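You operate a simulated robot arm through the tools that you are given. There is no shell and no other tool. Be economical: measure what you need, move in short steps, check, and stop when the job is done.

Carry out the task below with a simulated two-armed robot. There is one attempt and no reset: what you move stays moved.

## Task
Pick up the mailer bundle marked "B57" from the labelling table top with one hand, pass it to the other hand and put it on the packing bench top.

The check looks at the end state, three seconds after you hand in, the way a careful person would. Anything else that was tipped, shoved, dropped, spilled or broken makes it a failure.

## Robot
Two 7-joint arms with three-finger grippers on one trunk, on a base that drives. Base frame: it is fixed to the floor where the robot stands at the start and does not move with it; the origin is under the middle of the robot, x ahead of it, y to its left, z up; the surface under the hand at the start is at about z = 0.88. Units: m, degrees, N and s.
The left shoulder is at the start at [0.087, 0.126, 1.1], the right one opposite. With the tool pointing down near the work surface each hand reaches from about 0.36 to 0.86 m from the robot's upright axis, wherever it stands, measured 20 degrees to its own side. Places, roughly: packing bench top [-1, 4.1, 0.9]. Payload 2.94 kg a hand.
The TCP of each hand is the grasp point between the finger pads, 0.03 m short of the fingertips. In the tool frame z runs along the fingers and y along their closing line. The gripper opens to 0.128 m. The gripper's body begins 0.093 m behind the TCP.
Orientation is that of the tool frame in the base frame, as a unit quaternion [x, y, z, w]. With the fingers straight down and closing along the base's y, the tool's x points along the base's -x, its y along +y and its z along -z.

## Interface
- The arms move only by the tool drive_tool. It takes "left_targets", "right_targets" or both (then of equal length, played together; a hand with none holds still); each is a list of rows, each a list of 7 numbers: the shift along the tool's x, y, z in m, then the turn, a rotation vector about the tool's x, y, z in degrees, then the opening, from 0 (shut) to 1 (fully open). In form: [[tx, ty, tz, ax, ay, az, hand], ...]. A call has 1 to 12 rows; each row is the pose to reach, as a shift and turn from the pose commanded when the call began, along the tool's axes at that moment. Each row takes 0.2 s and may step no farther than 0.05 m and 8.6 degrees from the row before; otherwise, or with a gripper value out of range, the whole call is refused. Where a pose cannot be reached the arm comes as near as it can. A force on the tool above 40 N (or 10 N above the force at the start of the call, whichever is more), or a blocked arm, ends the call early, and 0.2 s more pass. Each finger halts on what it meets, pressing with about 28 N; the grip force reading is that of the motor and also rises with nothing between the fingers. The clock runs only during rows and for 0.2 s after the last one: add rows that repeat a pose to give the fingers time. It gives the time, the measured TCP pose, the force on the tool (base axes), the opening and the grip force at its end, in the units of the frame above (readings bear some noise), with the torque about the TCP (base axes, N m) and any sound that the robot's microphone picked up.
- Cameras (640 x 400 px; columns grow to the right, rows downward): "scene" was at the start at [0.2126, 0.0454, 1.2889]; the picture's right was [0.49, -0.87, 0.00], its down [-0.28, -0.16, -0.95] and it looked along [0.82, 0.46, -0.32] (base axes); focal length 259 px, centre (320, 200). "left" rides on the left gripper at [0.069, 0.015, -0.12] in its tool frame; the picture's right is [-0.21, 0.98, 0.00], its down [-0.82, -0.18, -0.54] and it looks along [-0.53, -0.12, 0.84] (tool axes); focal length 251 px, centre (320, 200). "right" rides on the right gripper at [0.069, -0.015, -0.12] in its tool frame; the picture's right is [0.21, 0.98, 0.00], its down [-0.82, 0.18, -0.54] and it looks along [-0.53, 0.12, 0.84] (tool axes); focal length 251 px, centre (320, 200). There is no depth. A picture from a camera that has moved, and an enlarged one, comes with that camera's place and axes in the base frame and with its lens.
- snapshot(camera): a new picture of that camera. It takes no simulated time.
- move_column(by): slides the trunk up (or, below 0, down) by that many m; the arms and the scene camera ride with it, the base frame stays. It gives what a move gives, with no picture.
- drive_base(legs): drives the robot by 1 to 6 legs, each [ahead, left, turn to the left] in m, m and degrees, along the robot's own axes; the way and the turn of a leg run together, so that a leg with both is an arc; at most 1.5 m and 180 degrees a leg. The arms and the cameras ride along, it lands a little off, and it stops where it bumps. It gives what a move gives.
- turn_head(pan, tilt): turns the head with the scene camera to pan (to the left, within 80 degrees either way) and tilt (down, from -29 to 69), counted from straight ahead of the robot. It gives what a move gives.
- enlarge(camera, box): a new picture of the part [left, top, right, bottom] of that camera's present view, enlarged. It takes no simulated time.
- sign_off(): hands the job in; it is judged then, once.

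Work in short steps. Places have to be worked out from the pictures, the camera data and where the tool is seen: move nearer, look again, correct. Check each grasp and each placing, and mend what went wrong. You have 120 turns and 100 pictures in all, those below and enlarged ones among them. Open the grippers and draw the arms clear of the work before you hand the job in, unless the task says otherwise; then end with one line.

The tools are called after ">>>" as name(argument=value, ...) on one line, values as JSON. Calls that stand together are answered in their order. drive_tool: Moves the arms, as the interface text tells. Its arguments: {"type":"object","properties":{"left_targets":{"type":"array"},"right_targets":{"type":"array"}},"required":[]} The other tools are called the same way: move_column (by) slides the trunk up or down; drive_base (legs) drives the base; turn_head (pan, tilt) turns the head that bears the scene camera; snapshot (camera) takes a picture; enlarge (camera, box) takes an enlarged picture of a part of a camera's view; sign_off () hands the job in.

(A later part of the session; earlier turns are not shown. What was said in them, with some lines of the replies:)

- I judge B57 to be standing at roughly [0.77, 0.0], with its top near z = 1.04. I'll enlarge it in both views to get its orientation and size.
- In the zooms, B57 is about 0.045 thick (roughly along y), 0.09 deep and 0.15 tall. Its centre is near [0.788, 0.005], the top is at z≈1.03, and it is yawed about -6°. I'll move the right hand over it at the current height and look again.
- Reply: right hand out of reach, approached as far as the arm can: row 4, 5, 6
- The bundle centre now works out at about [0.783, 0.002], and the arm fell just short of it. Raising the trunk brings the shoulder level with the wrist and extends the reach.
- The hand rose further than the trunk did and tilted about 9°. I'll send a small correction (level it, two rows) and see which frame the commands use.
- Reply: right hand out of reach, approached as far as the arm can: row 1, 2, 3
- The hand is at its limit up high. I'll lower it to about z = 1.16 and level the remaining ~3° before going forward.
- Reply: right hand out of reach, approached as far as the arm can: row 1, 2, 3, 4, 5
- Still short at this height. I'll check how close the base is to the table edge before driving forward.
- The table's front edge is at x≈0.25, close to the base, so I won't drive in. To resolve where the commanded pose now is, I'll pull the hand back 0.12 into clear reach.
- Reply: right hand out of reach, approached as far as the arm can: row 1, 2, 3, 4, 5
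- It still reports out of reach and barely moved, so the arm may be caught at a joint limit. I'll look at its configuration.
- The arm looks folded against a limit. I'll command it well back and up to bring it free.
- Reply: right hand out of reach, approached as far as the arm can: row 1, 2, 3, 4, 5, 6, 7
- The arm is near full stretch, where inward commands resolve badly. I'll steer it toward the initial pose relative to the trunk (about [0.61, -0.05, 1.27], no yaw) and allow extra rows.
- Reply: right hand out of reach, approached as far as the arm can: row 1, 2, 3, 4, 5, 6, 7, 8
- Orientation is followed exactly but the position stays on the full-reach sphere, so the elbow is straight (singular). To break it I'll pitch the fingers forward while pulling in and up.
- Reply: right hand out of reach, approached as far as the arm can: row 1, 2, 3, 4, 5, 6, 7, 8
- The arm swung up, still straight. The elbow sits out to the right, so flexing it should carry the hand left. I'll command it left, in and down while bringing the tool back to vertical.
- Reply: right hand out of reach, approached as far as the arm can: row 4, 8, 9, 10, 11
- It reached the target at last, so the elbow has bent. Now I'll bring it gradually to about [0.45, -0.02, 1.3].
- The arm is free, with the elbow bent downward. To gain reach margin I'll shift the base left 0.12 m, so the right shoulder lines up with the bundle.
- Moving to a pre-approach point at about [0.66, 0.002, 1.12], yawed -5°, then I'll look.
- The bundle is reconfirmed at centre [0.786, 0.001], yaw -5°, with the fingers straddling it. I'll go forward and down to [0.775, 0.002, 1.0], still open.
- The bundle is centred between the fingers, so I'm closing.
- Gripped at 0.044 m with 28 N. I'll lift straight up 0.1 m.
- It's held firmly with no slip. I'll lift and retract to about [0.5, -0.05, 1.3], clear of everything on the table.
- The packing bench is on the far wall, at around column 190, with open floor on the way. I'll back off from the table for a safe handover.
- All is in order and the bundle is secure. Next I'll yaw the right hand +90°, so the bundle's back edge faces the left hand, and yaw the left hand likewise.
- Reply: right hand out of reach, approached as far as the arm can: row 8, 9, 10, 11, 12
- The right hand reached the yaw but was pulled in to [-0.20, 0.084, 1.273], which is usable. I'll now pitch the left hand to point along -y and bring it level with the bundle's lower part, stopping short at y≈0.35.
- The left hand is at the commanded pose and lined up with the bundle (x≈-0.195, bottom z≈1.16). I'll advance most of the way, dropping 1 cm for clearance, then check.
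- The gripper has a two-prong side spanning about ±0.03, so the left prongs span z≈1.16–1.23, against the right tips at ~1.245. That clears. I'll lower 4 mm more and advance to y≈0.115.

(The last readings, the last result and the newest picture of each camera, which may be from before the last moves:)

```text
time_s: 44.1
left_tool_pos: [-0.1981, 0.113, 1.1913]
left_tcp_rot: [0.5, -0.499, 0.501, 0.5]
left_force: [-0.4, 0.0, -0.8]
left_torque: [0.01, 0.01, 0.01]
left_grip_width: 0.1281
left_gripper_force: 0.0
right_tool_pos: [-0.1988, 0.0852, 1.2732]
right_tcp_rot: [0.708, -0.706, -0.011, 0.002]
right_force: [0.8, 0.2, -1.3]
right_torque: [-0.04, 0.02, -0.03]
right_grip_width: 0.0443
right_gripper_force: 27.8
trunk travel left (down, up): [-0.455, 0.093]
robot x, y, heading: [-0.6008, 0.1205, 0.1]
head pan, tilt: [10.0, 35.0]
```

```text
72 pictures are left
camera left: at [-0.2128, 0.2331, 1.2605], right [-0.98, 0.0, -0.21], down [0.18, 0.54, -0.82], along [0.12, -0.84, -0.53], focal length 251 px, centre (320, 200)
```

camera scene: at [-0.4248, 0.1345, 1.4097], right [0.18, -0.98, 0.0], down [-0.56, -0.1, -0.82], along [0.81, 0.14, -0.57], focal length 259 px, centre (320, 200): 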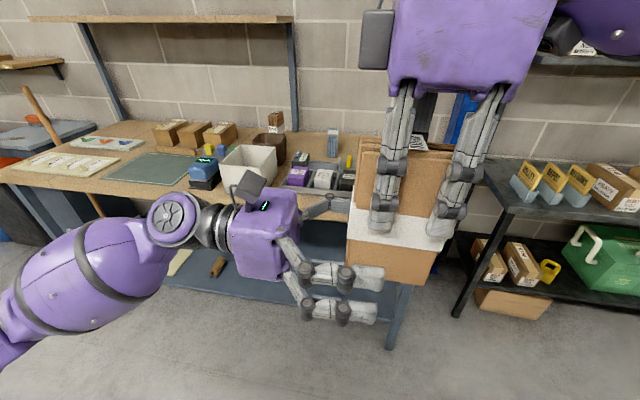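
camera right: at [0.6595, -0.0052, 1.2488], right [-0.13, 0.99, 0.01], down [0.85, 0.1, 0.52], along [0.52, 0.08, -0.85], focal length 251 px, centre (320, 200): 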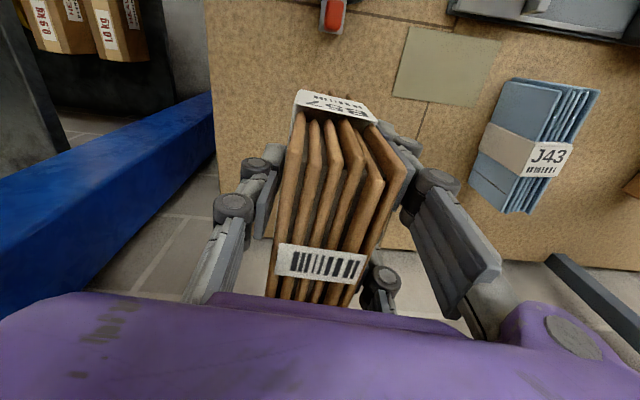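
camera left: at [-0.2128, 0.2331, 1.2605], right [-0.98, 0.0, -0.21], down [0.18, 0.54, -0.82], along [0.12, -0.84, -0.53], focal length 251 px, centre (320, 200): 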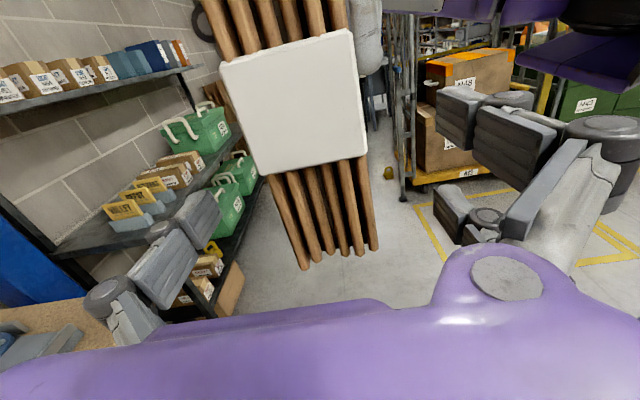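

The left prongs sit at z≈1.156 and 1.216, with the bundle bottom at ~1.16. I'll raise 1 cm so both prongs bear on the bundle (still under the right tips), then close the left hand.

>>> drive_tool(left_targets=[[0.01, 0, 0.003, 0, 0, 0, 1], [0.01, 0, 0.003, 0, 0, 0, 0.6], [0.01, 0, 0.003, 0, 0, 0, 0.4], [0.01, 0, 0.003, 0, 0, 0, 0], [0.01, 0, 0.003, 0, 0, 0, 0], [0.01, 0, 0.003, 0, 0, 0, 0], [0.01, 0, 0.003, 0, 0, 0, 0]])

>>> snapshot(camera="scene")

>>> snapshot(camera="left")

```text
time_s: 45.7
left_tool_pos: [-0.1988, 0.1104, 1.1999]
left_tcp_rot: [0.501, -0.5, 0.5, 0.499]
left_force: [-18.9, 4.5, 0.7]
left_torque: [-0.08, -0.44, -0.54]
left_grip_width: 0.0443
left_gripper_force: 28.2
right_tool_pos: [-0.1986, 0.0848, 1.2718]
right_tcp_rot: [0.708, -0.706, -0.012, 0.002]
right_force: [18.0, -4.7, -1.4]
right_torque: [-0.33, -0.88, 0.08]
right_grip_width: 0.0442
right_gripper_force: 28.3
trunk travel left (down, up): [-0.455, 0.093]
robot x, y, heading: [-0.6005, 0.1147, 0.4]
head pan, tilt: [10.0, 35.0]
```

```text
71 pictures are left
camera scene: at [-0.4246, 0.1342, 1.4097], right [0.18, -0.98, 0.0], down [-0.56, -0.1, -0.82], along [0.81, 0.14, -0.57], focal length 259 px, centre (320, 200)
```

scene: 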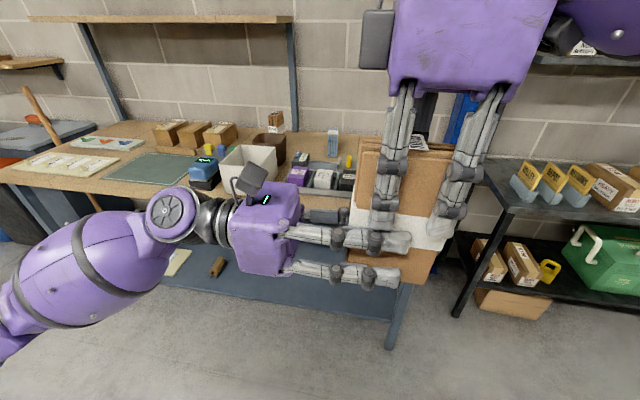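

```text
70 pictures are left
camera left: at [-0.2137, 0.2296, 1.2704], right [-0.98, 0.0, -0.22], down [0.18, 0.54, -0.82], along [0.12, -0.84, -0.53], focal length 251 px, centre (320, 200)
```

left: 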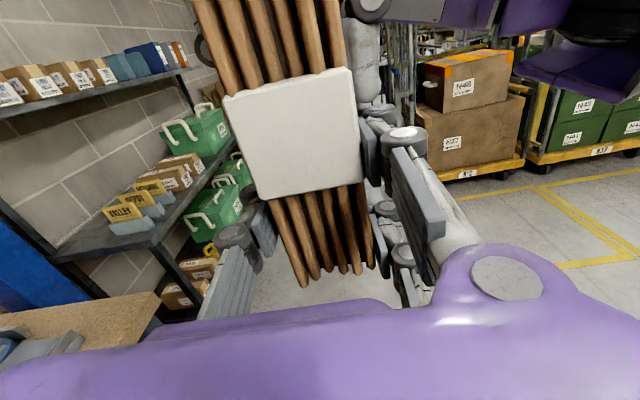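

Both hands hold it. I'll open the right hand in place, check the left's hold, and then lift the right clear.

>>> drive_tool(right_targets=[[0, 0, 0, 0, 0, 0, 0.5], [0, 0, 0, 0, 0, 0, 0.8], [0, 0, 0, 0, 0, 0, 1], [0, 0, 0, 0, 0, 0, 1], [0, 0, 0, 0, 0, 0, 1]])

>>> snapshot(camera="scene")

```text
time_s: 46.9
left_tool_pos: [-0.197, 0.1118, 1.2003]
left_tcp_rot: [0.501, -0.5, 0.5, 0.499]
left_force: [0.6, -0.7, 0.0]
left_torque: [0.05, 0.01, 0.0]
left_grip_width: 0.0443
left_gripper_force: 27.9
right_tool_pos: [-0.1988, 0.0856, 1.2718]
right_tcp_rot: [0.708, -0.706, -0.012, 0.001]
right_force: [0.9, 0.1, 0.5]
right_torque: [-0.03, 0.01, -0.01]
right_grip_width: 0.128
right_gripper_force: 0.0
trunk travel left (down, up): [-0.455, 0.093]
robot x, y, heading: [-0.6, 0.1181, 0.3]
head pan, tilt: [10.0, 35.0]
```

```text
69 pictures are left
camera scene: at [-0.4246, 0.1342, 1.4097], right [0.18, -0.98, 0.0], down [-0.56, -0.1, -0.82], along [0.81, 0.14, -0.57], focal length 259 px, centre (320, 200)
```

scene: 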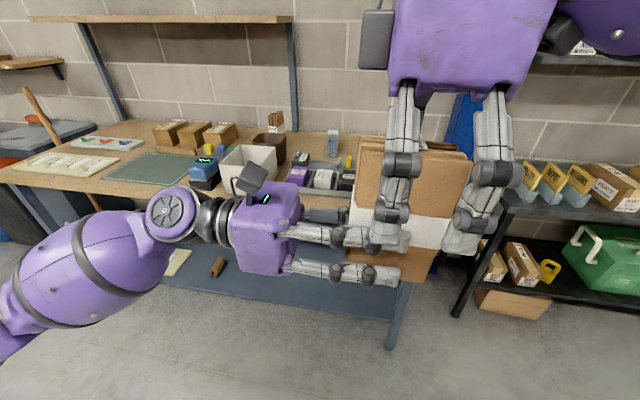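

The left hand holds it alone, with force balanced. I'll withdraw by lowering the left hand with the bundle out of the open right fingers, since the left arm is better conditioned, and then move it left.

>>> drive_tool(left_targets=[[-0.025, 0, 0, 0, 0, 0, 0], [-0.05, 0, 0, 0, 0, 0, 0], [-0.075, 0, 0, 0, 0, 0, 0], [-0.1, 0, 0, 0, 0, 0, 0], [-0.12, 0, 0, 0, 0, 0, 0], [-0.12, 0, -0.04, 0, 0, 0, 0], [-0.12, 0, -0.08, 0, 0, 0, 0], [-0.12, 0, -0.12, 0, 0, 0, 0], [-0.12, 0, -0.16, 0, 0, 0, 0], [-0.12, 0, -0.2, 0, 0, 0, 0], [-0.12, 0, -0.2, 0, 0, 0, 0]])

>>> snapshot(camera="scene")

```text
time_s: 49.3
left_tool_pos: [-0.1981, 0.3108, 1.0819]
left_tcp_rot: [0.501, -0.5, 0.5, 0.499]
left_force: [-0.1, 1.0, -0.6]
left_torque: [0.04, -0.02, 0.02]
left_grip_width: 0.0438
left_gripper_force: 27.9
right_tool_pos: [-0.1992, 0.0839, 1.2732]
right_tcp_rot: [0.708, -0.706, -0.011, 0.002]
right_force: [0.9, -0.6, 0.2]
right_torque: [-0.01, -0.03, -0.01]
right_grip_width: 0.1279
right_gripper_force: 0.0
trunk travel left (down, up): [-0.455, 0.093]
robot x, y, heading: [-0.597, 0.1172, 0.2]
head pan, tilt: [10.0, 35.0]
```

```text
68 pictures are left
camera scene: at [-0.4245, 0.1337, 1.4097], right [0.18, -0.98, 0.0], down [-0.56, -0.1, -0.82], along [0.81, 0.14, -0.57], focal length 259 px, centre (320, 200)
```

scene: 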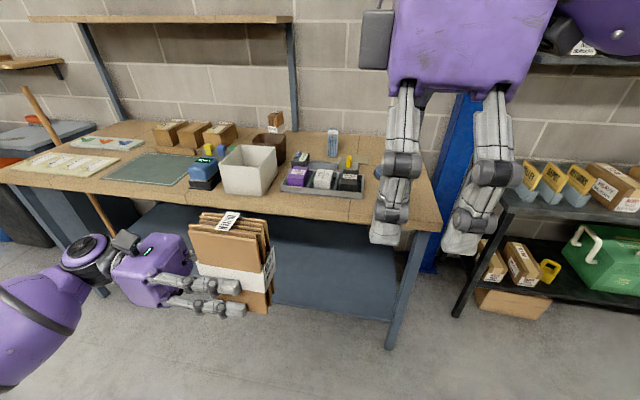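

The handover is done. Now I'll rotate the left hand back to pointing down at a carry pose, so the bundle will stand on its long edge, and yaw the right hand back and aside.

>>> drive_tool(left_targets=[[0.016, -0.007, -0.018, 0, -8.2, 0, 0], [0.033, -0.015, -0.036, 0, -16.4, 0, 0], [0.049, -0.022, -0.055, 0, -24.6, 0, 0], [0.065, -0.029, -0.073, 0, -32.8, 0, 0], [0.082, -0.036, -0.09, 0, -41, 0, 0], [0.098, -0.044, -0.11, 0, -49.2, 0, 0], [0.115, -0.051, -0.127, 0, -57.4, 0, 0], [0.131, -0.058, -0.145, 0, -65.6, 0, 0], [0.147, -0.065, -0.164, 0, -73.8, 0, 0], [0.164, -0.073, -0.182, 0, -82, 0, 0], [0.18, -0.08, -0.2, 0, -90, 0, 0], [0.18, -0.08, -0.2, 0, -90, 0, 0]], right_targets=[[0.01, 0, 0, 0, 0, 8.2, 1], [0.02, -0.01, 0, 0, 0, 16.4, 1], [0.04, -0.02, 0, 0, 0, 24.6, 1], [0.06, -0.03, 0, 0, 0, 32.8, 1], [0.08, -0.04, 0, 0, 0, 41, 1], [0.1, -0.05, 0, 0, 0, 49.2, 1], [0.12, -0.06, 0, 0, 0, 57.4, 1], [0.14, -0.06, 0, 0, 0, 65.6, 1], [0.15, -0.06, 0, 0, 0, 73.8, 1], [0.15, -0.06, 0, 0, 0, 82, 1], [0.15, -0.06, 0, 0, 0, 90, 1], [0.15, -0.06, 0, 0, 0, 90, 1]])

>>> snapshot(camera="left")

>>> snapshot(camera="scene")

```text
time_s: 51.9
left_tool_pos: [-0.1194, 0.5115, 1.2612]
left_tcp_rot: [0.708, -0.706, 0.0, -0.001]
left_force: [0.6, 0.1, -0.2]
left_torque: [0.02, 0.01, 0.01]
left_grip_width: 0.0441
left_gripper_force: 28.1
right_tool_pos: [-0.1386, -0.0628, 1.2685]
right_tcp_rot: [-0.001, 1.0, 0.007, -0.01]
right_force: [0.3, 0.4, -0.2]
right_torque: [0.0, 0.01, 0.0]
right_grip_width: 0.1283
right_gripper_force: 0.1
trunk travel left (down, up): [-0.455, 0.093]
robot x, y, heading: [-0.5975, 0.1193, 0.2]
head pan, tilt: [10.0, 35.0]
```

```text
67 pictures are left
camera left: at [-0.1337, 0.4416, 1.3819], right [-0.98, 0.21, 0.0], down [0.18, 0.82, 0.54], along [0.11, 0.53, -0.84], focal length 251 px, centre (320, 200)
```

left: 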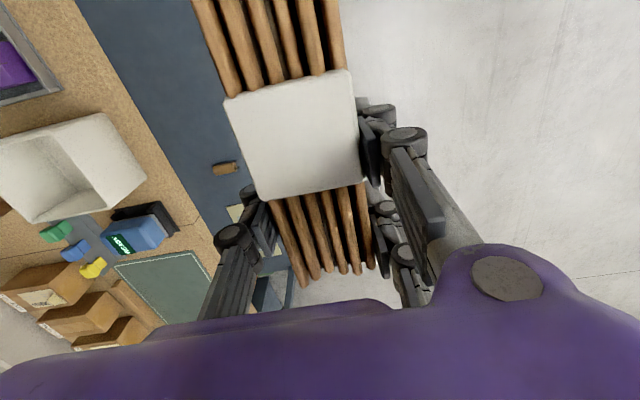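

```text
66 pictures are left
camera scene: at [-0.4246, 0.1349, 1.4097], right [0.18, -0.98, 0.0], down [-0.56, -0.1, -0.82], along [0.81, 0.14, -0.57], focal length 259 px, centre (320, 200)
```

scene: 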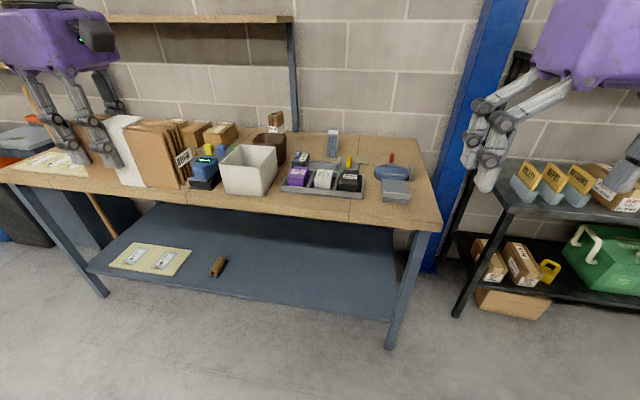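

It's securely held. I'll turn the robot 90° left to face the packing bench, keeping clear of the table.

>>> drive_base(legs=[[0, 0, 90]])

>>> turn_head(pan=0, tilt=10)

>>> snapshot(camera="scene")

```text
time_s: 56.1
left_tool_pos: [-0.9874, 0.6024, 1.2621]
left_tcp_rot: [1.0, -0.004, 0.0, 0.0]
left_force: [-0.2, -0.3, -1.6]
left_torque: [0.01, 0.03, 0.02]
left_grip_width: 0.0444
left_gripper_force: 28.0
right_tool_pos: [-0.4121, 0.5777, 1.2687]
right_tcp_rot: [-0.706, 0.708, -0.003, -0.011]
right_force: [0.5, -1.1, 0.3]
right_torque: [-0.01, 0.01, 0.01]
right_grip_width: 0.1279
right_gripper_force: 0.1
trunk travel left (down, up): [-0.455, 0.093]
robot x, y, heading: [-0.5973, 0.1184, 90.0]
head pan, tilt: [10.0, 35.0]
```

```text
time_s: 57.0
left_tool_pos: [-0.9855, 0.6018, 1.2607]
left_tcp_rot: [1.0, -0.004, -0.001, -0.001]
left_force: [-0.1, 0.6, -0.3]
left_torque: [-0.03, 0.03, -0.04]
left_grip_width: 0.0444
left_gripper_force: 28.0
right_tool_pos: [-0.4136, 0.5771, 1.2695]
right_tcp_rot: [-0.705, 0.709, -0.003, -0.012]
right_force: [0.6, 0.6, 0.1]
right_torque: [0.0, 0.02, 0.0]
right_grip_width: 0.1281
right_gripper_force: 0.0
trunk travel left (down, up): [-0.455, 0.093]
robot x, y, heading: [-0.5963, 0.1191, 89.4]
head pan, tilt: [0.0, 10.0]
```

```text
65 pictures are left
camera scene: at [-0.5988, 0.2998, 1.4498], right [1.0, -0.01, 0.0], down [0.0, -0.17, -0.98], along [0.01, 0.98, -0.17], focal length 259 px, centre (320, 200)
```

scene: 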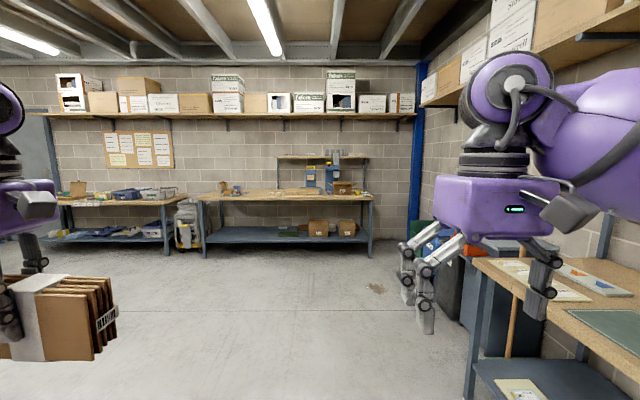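

The bench front edge is at about y≈3.65 and x spans -2.1 to 0.1, with clear floor. I'll drive ahead 2.5 m and look from closer.

>>> drive_base(legs=[[1.4, 0, 0], [1.1, 0, 0]])

>>> turn_head(pan=10, tilt=30)

>>> snapshot(camera="scene")

```text
time_s: 69.3
left_tool_pos: [-0.9279, 3.1213, 1.2617]
left_tcp_rot: [1.0, -0.017, -0.001, 0.001]
left_force: [-0.7, -0.4, -0.6]
left_torque: [-0.02, 0.03, -0.04]
left_grip_width: 0.0444
left_gripper_force: 28.4
right_tool_pos: [-0.356, 3.0794, 1.2694]
right_tcp_rot: [-0.696, 0.718, -0.002, -0.011]
right_force: [0.2, -1.0, 0.0]
right_torque: [0.02, 0.02, -0.03]
right_grip_width: 0.128
right_gripper_force: 0.2
trunk travel left (down, up): [-0.455, 0.093]
robot x, y, heading: [-0.556, 2.6278, 88.1]
head pan, tilt: [0.0, 10.0]
```

```text
time_s: 70.1
left_tool_pos: [-0.9288, 3.12, 1.2618]
left_tcp_rot: [1.0, -0.017, 0.0, 0.0]
left_force: [-0.2, 0.5, -1.2]
left_torque: [0.01, 0.04, 0.02]
left_grip_width: 0.0443
left_gripper_force: 28.3
right_tool_pos: [-0.3567, 3.08, 1.2691]
right_tcp_rot: [-0.696, 0.718, -0.002, -0.012]
right_force: [-0.1, -0.6, 0.3]
right_torque: [0.01, -0.04, 0.0]
right_grip_width: 0.1278
right_gripper_force: 0.0
trunk travel left (down, up): [-0.455, 0.093]
robot x, y, heading: [-0.5532, 2.6274, 88.2]
head pan, tilt: [10.0, 30.0]
```

```text
64 pictures are left
camera scene: at [-0.5654, 2.8048, 1.4176], right [0.99, 0.14, 0.0], down [0.07, -0.49, -0.87], along [-0.12, 0.86, -0.5], focal length 259 px, centre (320, 200)
```

scene: 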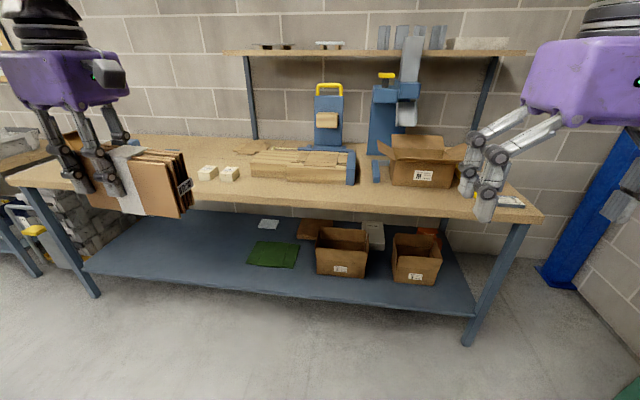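

The free bench area is to the left of the two small white blocks (x≈-1.26, y≈3.86). I'll shift left 0.6 m, straighten the heading, and look from there before closing in.

>>> drive_base(legs=[[0, 0.6, 1.8], [0.35, 0, 0]])

>>> turn_head(pan=0, tilt=40)

>>> snapshot(camera="scene")

>>> snapshot(camera="left")

```text
time_s: 77.7
left_tool_pos: [-1.5412, 3.4689, 1.2618]
left_tcp_rot: [1.0, -0.001, 0.0, 0.0]
left_force: [0.2, 0.2, -1.1]
left_torque: [0.01, 0.04, 0.0]
left_grip_width: 0.0444
left_gripper_force: 27.9
right_tool_pos: [-0.9675, 3.4478, 1.2692]
right_tcp_rot: [0.708, -0.706, 0.003, 0.011]
right_force: [1.0, 0.3, 0.0]
right_torque: [0.01, 0.02, 0.01]
right_grip_width: 0.1281
right_gripper_force: 0.0
trunk travel left (down, up): [-0.455, 0.093]
robot x, y, heading: [-1.1511, 2.9879, 89.8]
head pan, tilt: [10.0, 30.0]
```

```text
time_s: 78.4
left_tool_pos: [-1.5418, 3.4698, 1.261]
left_tcp_rot: [1.0, -0.001, 0.001, 0.0]
left_force: [1.1, 0.0, -2.1]
left_torque: [-0.03, 0.03, 0.0]
left_grip_width: 0.044
left_gripper_force: 28.3
right_tool_pos: [-0.9677, 3.4495, 1.2694]
right_tcp_rot: [0.708, -0.706, 0.002, 0.011]
right_force: [0.2, -0.7, 0.4]
right_torque: [-0.03, 0.0, 0.01]
right_grip_width: 0.128
right_gripper_force: 0.1
trunk travel left (down, up): [-0.455, 0.093]
robot x, y, heading: [-1.1485, 2.9884, 89.8]
head pan, tilt: [0.0, 40.0]
```

```text
63 pictures are left
camera scene: at [-1.1522, 3.1625, 1.4021], right [1.0, 0.0, 0.0], down [0.0, -0.64, -0.77], along [0.0, 0.77, -0.64], focal length 259 px, centre (320, 200)
```

scene: 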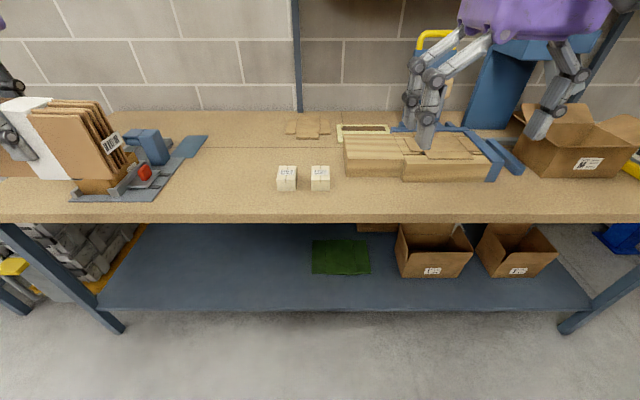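

```text
62 pictures are left
camera left: at [-1.4721, 3.4542, 1.3819], right [-0.22, -0.98, 0.0], down [-0.82, 0.18, 0.54], along [-0.53, 0.12, -0.84], focal length 251 px, centre (320, 200)
```

left: 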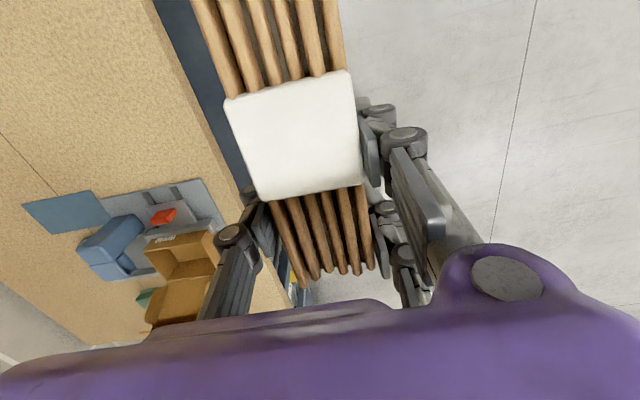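

The free patch lies between the blue device (right edge x≈-1.64) and the white blocks (left edge x≈-1.29). I'll aim for a bundle centre at [-1.465, 3.87]. First I'll drive ahead 0.36 m and 0.05 m right.

>>> drive_base(legs=[[0.36, -0.05, 0]])

>>> turn_head(pan=25, tilt=50)

>>> snapshot(camera="scene")

>>> snapshot(camera="left")

```text
time_s: 80.7
left_tool_pos: [-1.4945, 3.8286, 1.2617]
left_tcp_rot: [1.0, 0.001, 0.0, 0.0]
left_force: [-0.7, 0.4, -0.4]
left_torque: [0.02, 0.05, 0.0]
left_grip_width: 0.0443
left_gripper_force: 27.8
right_tool_pos: [-0.9202, 3.8087, 1.2698]
right_tcp_rot: [0.709, -0.705, 0.002, 0.011]
right_force: [0.2, 1.0, -0.4]
right_torque: [-0.01, -0.01, -0.03]
right_grip_width: 0.1278
right_gripper_force: 0.0
trunk travel left (down, up): [-0.455, 0.093]
robot x, y, heading: [-1.1004, 3.3495, 89.9]
head pan, tilt: [0.0, 40.0]
```

```text
time_s: 81.6
left_tool_pos: [-1.4927, 3.828, 1.2618]
left_tcp_rot: [1.0, 0.001, 0.0, -0.001]
left_force: [0.3, -1.1, -1.5]
left_torque: [0.0, 0.04, 0.02]
left_grip_width: 0.0444
left_gripper_force: 27.7
right_tool_pos: [-0.9204, 3.809, 1.2685]
right_tcp_rot: [0.71, -0.704, 0.002, 0.011]
right_force: [-0.6, -0.1, 0.0]
right_torque: [0.02, 0.01, -0.02]
right_grip_width: 0.1278
right_gripper_force: 0.1
trunk travel left (down, up): [-0.455, 0.093]
robot x, y, heading: [-1.0977, 3.3477, 89.9]
head pan, tilt: [25.0, 50.0]
```

```text
61 pictures are left
camera scene: at [-1.1359, 3.5068, 1.388], right [0.91, 0.42, 0.0], down [0.33, -0.69, -0.64], along [-0.27, 0.58, -0.77], focal length 259 px, centre (320, 200)
```

scene: 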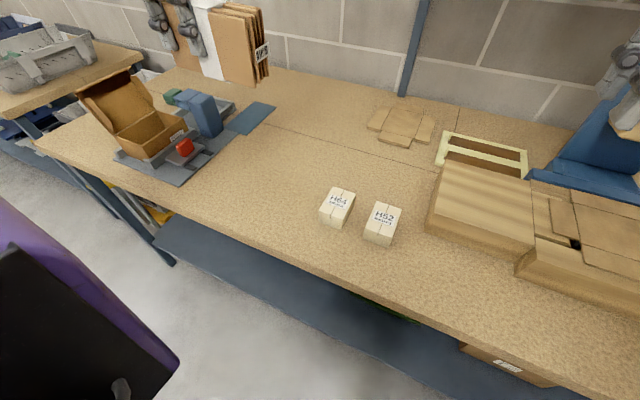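

```text
60 pictures are left
camera left: at [-1.4244, 3.8127, 1.3822], right [-0.21, -0.98, 0.0], down [-0.82, 0.18, 0.54], along [-0.53, 0.11, -0.84], focal length 251 px, centre (320, 200)
```

left: 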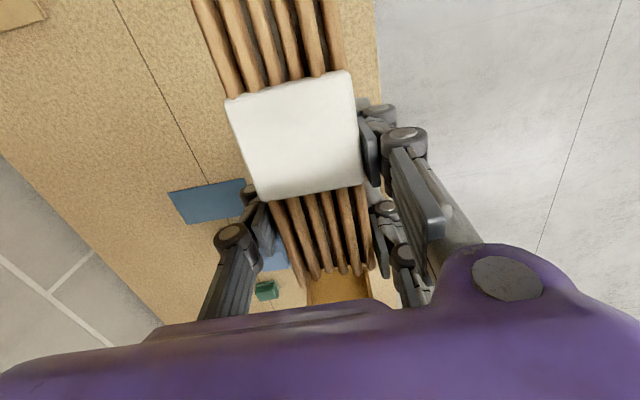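

The spot under the bundle is clear. I'll move 4 cm further in and descend to about z = 1.0, leaving ~3–4 cm under the bundle.

>>> drive_tool(left_targets=[[0.004, -0.02, 0.02, 0, 0, 0, 0], [0.008, -0.042, 0.05, 0, 0, 0, 0], [0.008, -0.042, 0.085, 0, 0, 0, 0], [0.008, -0.042, 0.12, 0, 0, 0, 0], [0.008, -0.042, 0.155, 0, 0, 0, 0], [0.008, -0.042, 0.19, 0, 0, 0, 0], [0.008, -0.042, 0.22, 0, 0, 0, 0], [0.008, -0.042, 0.245, 0, 0, 0, 0], [0.008, -0.042, 0.26, 0, 0, 0, 0], [0.008, -0.042, 0.26, 0, 0, 0, 0]])

>>> snapshot(camera="scene")

```text
time_s: 83.8
left_tool_pos: [-1.4854, 3.87, 1.0013]
left_tcp_rot: [1.0, 0.001, 0.001, 0.0]
left_force: [0.0, 0.6, -0.9]
left_torque: [-0.02, 0.03, 0.02]
left_grip_width: 0.0443
left_gripper_force: 27.9
right_tool_pos: [-0.9201, 3.8103, 1.2691]
right_tcp_rot: [0.71, -0.705, 0.002, 0.011]
right_force: [-0.6, 0.5, 0.5]
right_torque: [-0.06, -0.01, 0.0]
right_grip_width: 0.1282
right_gripper_force: 0.0
trunk travel left (down, up): [-0.455, 0.093]
robot x, y, heading: [-1.1007, 3.3498, 90.1]
head pan, tilt: [25.0, 50.0]
```

```text
59 pictures are left
camera scene: at [-1.1309, 3.5108, 1.3907], right [0.94, 0.35, 0.0], down [0.26, -0.7, -0.67], along [-0.24, 0.63, -0.74], focal length 259 px, centre (320, 200)
```

scene: 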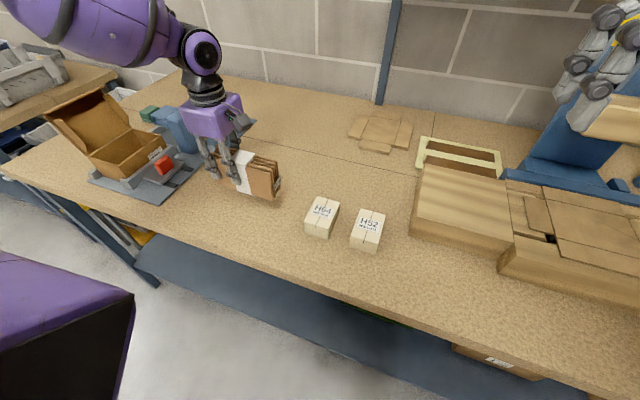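

Clear of its neighbours, about 4 cm above the bench. I'll lower in small steps until contact.

>>> drive_tool(left_targets=[[0, 0, 0.01, 0, 0, 0, 0], [0, 0, 0.02, 0, 0, 0, 0], [0, 0, 0.026, 0, 0, 0, 0], [0, 0, 0.031, 0, 0, 0, 0], [0, 0, 0.034, 0, 0, 0, 0]])

>>> enlarge(camera="scene", box=[160, 100, 320, 230])

```text
time_s: 85.0
left_tool_pos: [-1.4859, 3.8717, 0.9663]
left_tcp_rot: [1.0, 0.001, -0.001, 0.0]
left_force: [0.0, 0.8, -1.1]
left_torque: [-0.01, 0.03, 0.01]
left_grip_width: 0.0441
left_gripper_force: 27.6
right_tool_pos: [-0.9197, 3.8082, 1.269]
right_tcp_rot: [0.71, -0.704, 0.003, 0.012]
right_force: [0.4, 0.5, 0.3]
right_torque: [0.0, 0.03, 0.0]
right_grip_width: 0.128
right_gripper_force: 0.0
trunk travel left (down, up): [-0.455, 0.093]
robot x, y, heading: [-1.1018, 3.3491, 90.2]
head pan, tilt: [25.0, 50.0]
```

```text
3.08 times, centred on (240, 165) of scene
camera zoom: at [-1.127, 3.5133, 1.392], right [0.95, 0.3, 0.0], down [0.22, -0.7, -0.68], along [-0.2, 0.65, -0.73], focal length 796 px, centre (566, 308)
```

zoom: 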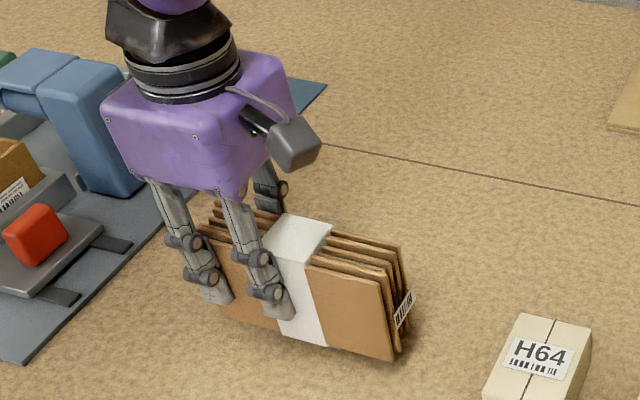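

Not yet touching. Continuing down in 3 mm steps.

>>> drive_tool(left_targets=[[0, 0, 0.003, 0, 0, 0, 0], [0, 0, 0.006, 0, 0, 0, 0], [0, 0, 0.009, 0, 0, 0, 0], [0, 0, 0.009, 0, 0, 0, 0]])

>>> enlarge(camera="scene", box=[160, 100, 320, 230])

```text
time_s: 86.0
left_tool_pos: [-1.4863, 3.8694, 0.9584]
left_tcp_rot: [1.0, 0.001, 0.0, 0.001]
left_force: [0.1, -0.9, -0.5]
left_torque: [0.01, 0.03, -0.02]
left_grip_width: 0.0441
left_gripper_force: 27.7
right_tool_pos: [-0.9202, 3.8088, 1.2689]
right_tcp_rot: [0.71, -0.705, 0.003, 0.011]
right_force: [-0.7, -0.3, -0.8]
right_torque: [-0.02, 0.03, 0.03]
right_grip_width: 0.1279
right_gripper_force: 0.1
trunk travel left (down, up): [-0.455, 0.093]
robot x, y, heading: [-1.0975, 3.3517, 90.3]
head pan, tilt: [25.0, 50.0]
```

```text
3.08 times, centred on (240, 165) of scene
camera zoom: at [-1.1257, 3.5137, 1.3922], right [0.96, 0.28, 0.0], down [0.21, -0.7, -0.68], along [-0.19, 0.65, -0.73], focal length 796 px, centre (566, 308)
```

zoom: 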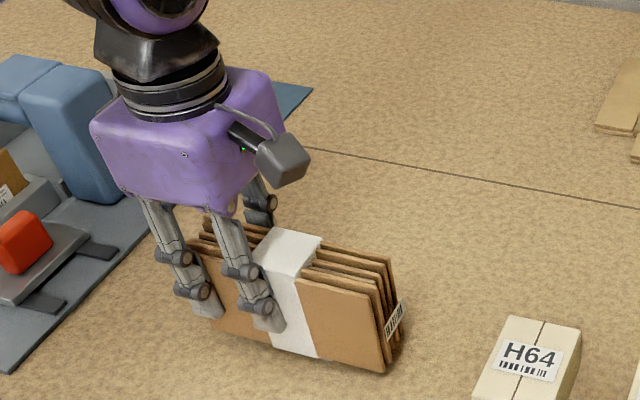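

Still no contact force, so I'll go a bit further down with 2 mm steps.

>>> drive_tool(left_targets=[[0, 0, 0.002, 0, 0, 0, 0], [0, 0, 0.004, 0, 0, 0, 0], [0, 0, 0.006, 0, 0, 0, 0], [0, 0, 0.006, 0, 0, 0, 0]])

```text
time_s: 87.0
left_tool_pos: [-1.4855, 3.8712, 0.9519]
left_tcp_rot: [1.0, 0.001, 0.0, 0.0]
left_force: [0.0, 0.4, -1.6]
left_torque: [0.0, 0.03, -0.01]
left_grip_width: 0.0442
left_gripper_force: 28.3
right_tool_pos: [-0.9205, 3.8077, 1.269]
right_tcp_rot: [0.71, -0.705, 0.003, 0.011]
right_force: [-0.8, 0.8, 0.0]
right_torque: [0.01, 0.0, 0.01]
right_grip_width: 0.1278
right_gripper_force: 0.0
trunk travel left (down, up): [-0.455, 0.093]
robot x, y, heading: [-1.1039, 3.3534, 90.3]
head pan, tilt: [25.0, 50.0]
```

The bench may be nearer 0.88, so contact would come around TCP 0.94. Continuing in 2–3 mm steps.

>>> drive_tool(left_targets=[[0, 0, 0.002, 0, 0, 0, 0], [0, 0, 0.004, 0, 0, 0, 0], [0, 0, 0.006, 0, 0, 0, 0], [0, 0, 0.008, 0, 0, 0, 0], [0, 0, 0.008, 0, 0, 0, 0]])

>>> enlarge(camera="scene", box=[160, 100, 320, 230])

```text
time_s: 88.2
left_tool_pos: [-1.4866, 3.8706, 0.9445]
left_tcp_rot: [1.0, 0.001, -0.001, -0.001]
left_force: [-2.7, -0.5, 7.3]
left_torque: [0.1, -0.7, 0.07]
left_grip_width: 0.0445
left_gripper_force: 27.9
right_tool_pos: [-0.9211, 3.8097, 1.2692]
right_tcp_rot: [0.71, -0.704, 0.002, 0.011]
right_force: [-0.8, -0.1, 0.6]
right_torque: [-0.02, 0.02, 0.0]
right_grip_width: 0.1283
right_gripper_force: 0.0
trunk travel left (down, up): [-0.455, 0.093]
robot x, y, heading: [-1.1031, 3.3473, 89.9]
head pan, tilt: [25.0, 50.0]
```

```text
3.08 times, centred on (240, 165) of scene
camera zoom: at [-1.1237, 3.5137, 1.3923], right [0.97, 0.26, 0.0], down [0.19, -0.71, -0.68], along [-0.17, 0.66, -0.73], focal length 796 px, centre (566, 308)
```

zoom: 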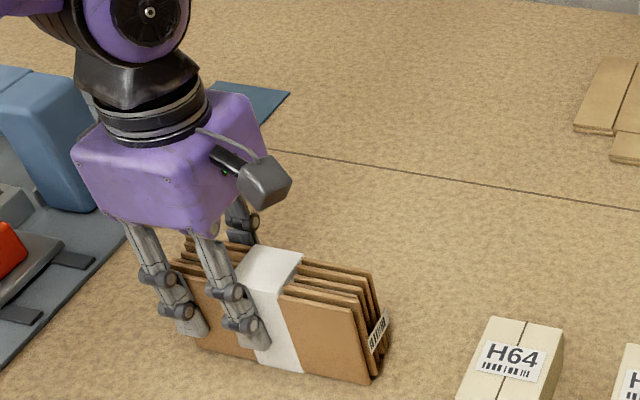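

Contact: 7 N with a torque showing the right-hand (long) end touches first, i.e. a very slight tilt. I'll level it by about 1°, ease down 1 mm, and check.

>>> drive_tool(left_targets=[[0, 0, 0, 0, 0.5, 0, 0], [0, 0, 0.001, 0, 1, 0, 0], [0, 0, 0.001, 0, 1, 0, 0]])

```text
time_s: 89.0
left_tool_pos: [-1.4859, 3.8703, 0.945]
left_tcp_rot: [1.0, 0.001, 0.008, -0.001]
left_force: [0.2, -1.2, 2.0]
left_torque: [0.04, 0.21, 0.0]
left_grip_width: 0.0443
left_gripper_force: 27.7
right_tool_pos: [-0.9203, 3.8101, 1.2698]
right_tcp_rot: [0.709, -0.705, 0.002, 0.011]
right_force: [-0.2, 0.0, 0.5]
right_torque: [0.01, -0.01, 0.02]
right_grip_width: 0.1277
right_gripper_force: 0.1
trunk travel left (down, up): [-0.455, 0.093]
robot x, y, heading: [-1.1013, 3.3526, 90.1]
head pan, tilt: [25.0, 50.0]
```

It's nearly level and lightly resting. I'll open the left fingers slowly.

>>> drive_tool(left_targets=[[0, 0, 0, 0, 0, 0, 0.4], [0, 0, 0, 0, 0, 0, 0.55], [0, 0, 0, 0, 0, 0, 0.8], [0, 0, 0, 0, 0, 0, 1], [0, 0, 0, 0, 0, 0, 1], [0, 0, 0, 0, 0, 0, 1]])

>>> enlarge(camera="scene", box=[140, 90, 320, 240])

>>> snapshot(camera="left")

```text
time_s: 90.4
left_tool_pos: [-1.4865, 3.8718, 0.9424]
left_tcp_rot: [1.0, 0.0, 0.008, 0.0]
left_force: [-0.4, -0.4, 0.4]
left_torque: [0.06, 0.0, -0.01]
left_grip_width: 0.128
left_gripper_force: 0.0
right_tool_pos: [-0.9193, 3.8093, 1.2694]
right_tcp_rot: [0.71, -0.704, 0.002, 0.011]
right_force: [-0.1, 0.7, 0.4]
right_torque: [0.02, -0.03, 0.03]
right_grip_width: 0.1279
right_gripper_force: 0.1
trunk travel left (down, up): [-0.455, 0.093]
robot x, y, heading: [-1.1019, 3.3459, 90.0]
head pan, tilt: [25.0, 50.0]
```

```text
2.67 times, centred on (230, 165) of scene
camera zoom: at [-1.1234, 3.5147, 1.3927], right [0.97, 0.25, 0.0], down [0.18, -0.7, -0.69], along [-0.17, 0.67, -0.73], focal length 690 px, centre (560, 293)
```

zoom: 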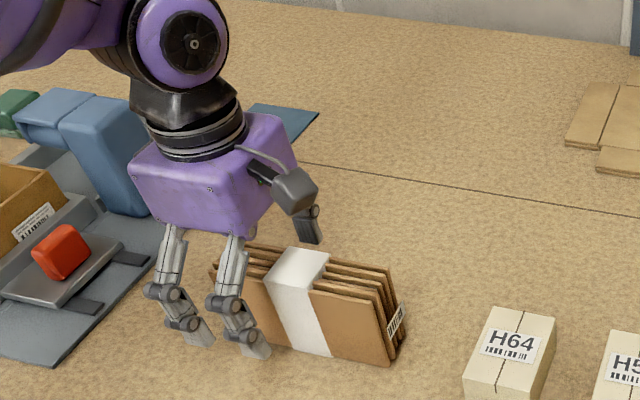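

```text
54 pictures are left
camera left: at [-1.4185, 3.855, 1.0655], right [-0.21, -0.98, 0.0], down [-0.83, 0.18, 0.53], along [-0.51, 0.12, -0.85], focal length 251 px, centre (320, 200)
```

left: 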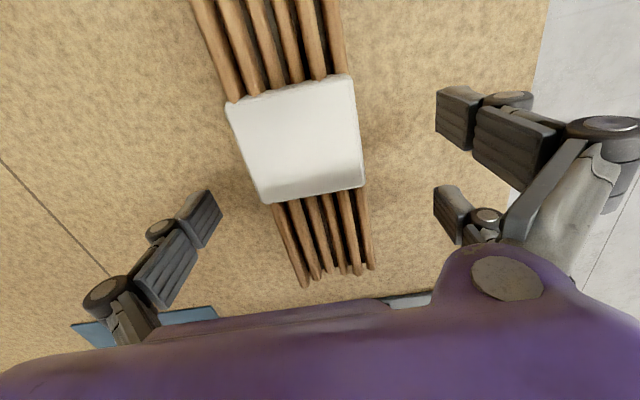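

The bundle stands on its own and the fingers are clear on both sides. I'll raise the left hand straight up.

>>> drive_tool(left_targets=[[0, 0, -0.02, 0, 0, 0, 1], [0, 0, -0.05, 0, 0, 0, 1], [0, 0, -0.09, 0, 0, 0, 1], [0, 0, -0.13, 0, 0, 0, 1], [0, 0, -0.17, 0, 0, 0, 1], [0, 0, -0.21, 0, 0, 0, 1], [0, 0, -0.25, 0, 0, 0, 1], [0, 0, -0.28, 0, 0, 0, 1], [0, 0, -0.28, 0, 0, 0, 1]])

>>> drive_base(legs=[[-0.6, 0, 0]])

>>> snapshot(camera="scene")

```text
time_s: 92.4
left_tool_pos: [-1.4922, 3.8706, 1.2237]
left_tcp_rot: [1.0, 0.001, 0.009, -0.001]
left_force: [0.5, 0.0, 0.2]
left_torque: [-0.01, -0.02, 0.01]
left_grip_width: 0.1282
left_gripper_force: 0.0
right_tool_pos: [-0.9208, 3.8096, 1.2682]
right_tcp_rot: [0.709, -0.705, 0.003, 0.011]
right_force: [0.4, -0.4, -0.1]
right_torque: [-0.01, -0.02, -0.03]
right_grip_width: 0.1279
right_gripper_force: 0.0
trunk travel left (down, up): [-0.455, 0.093]
robot x, y, heading: [-1.103, 3.3516, 90.2]
head pan, tilt: [25.0, 50.0]
```

```text
time_s: 95.8
left_tool_pos: [-1.489, 3.2666, 1.2243]
left_tcp_rot: [1.0, 0.002, 0.009, 0.0]
left_force: [1.0, -0.3, 0.0]
left_torque: [-0.02, 0.03, 0.01]
left_grip_width: 0.128
left_gripper_force: 0.1
right_tool_pos: [-0.9181, 3.2075, 1.2688]
right_tcp_rot: [0.71, -0.704, 0.003, 0.012]
right_force: [0.0, -0.5, -0.2]
right_torque: [0.0, 0.01, 0.0]
right_grip_width: 0.1282
right_gripper_force: 0.0
trunk travel left (down, up): [-0.455, 0.093]
robot x, y, heading: [-1.0986, 2.7448, 90.4]
head pan, tilt: [25.0, 50.0]
```

```text
53 pictures are left
camera scene: at [-1.1336, 2.9043, 1.3879], right [0.9, 0.43, 0.0], down [0.33, -0.69, -0.64], along [-0.27, 0.58, -0.77], focal length 259 px, centre (320, 200)
```

scene: 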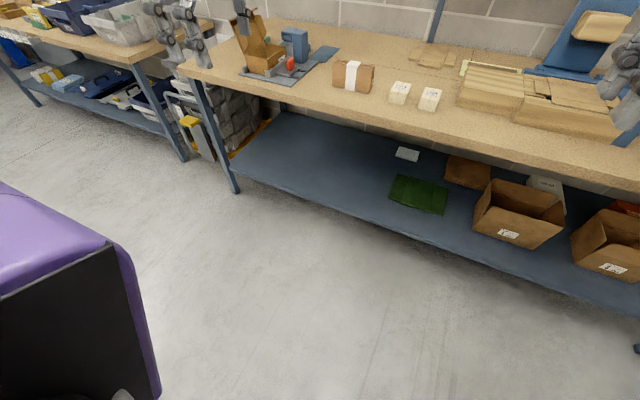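

The bundle stands undisturbed on the bench between the device and the white blocks. Both grippers are open and clear, so I'm handing in.

>>> sign_off()

```text
The job is handed in.
```

I picked up the B57 mailer bundle from the labelling table with the right hand, passed it to the left and set it on the packing bench, where it stands on its long edge with its B57 label underneath and nothing else touched.
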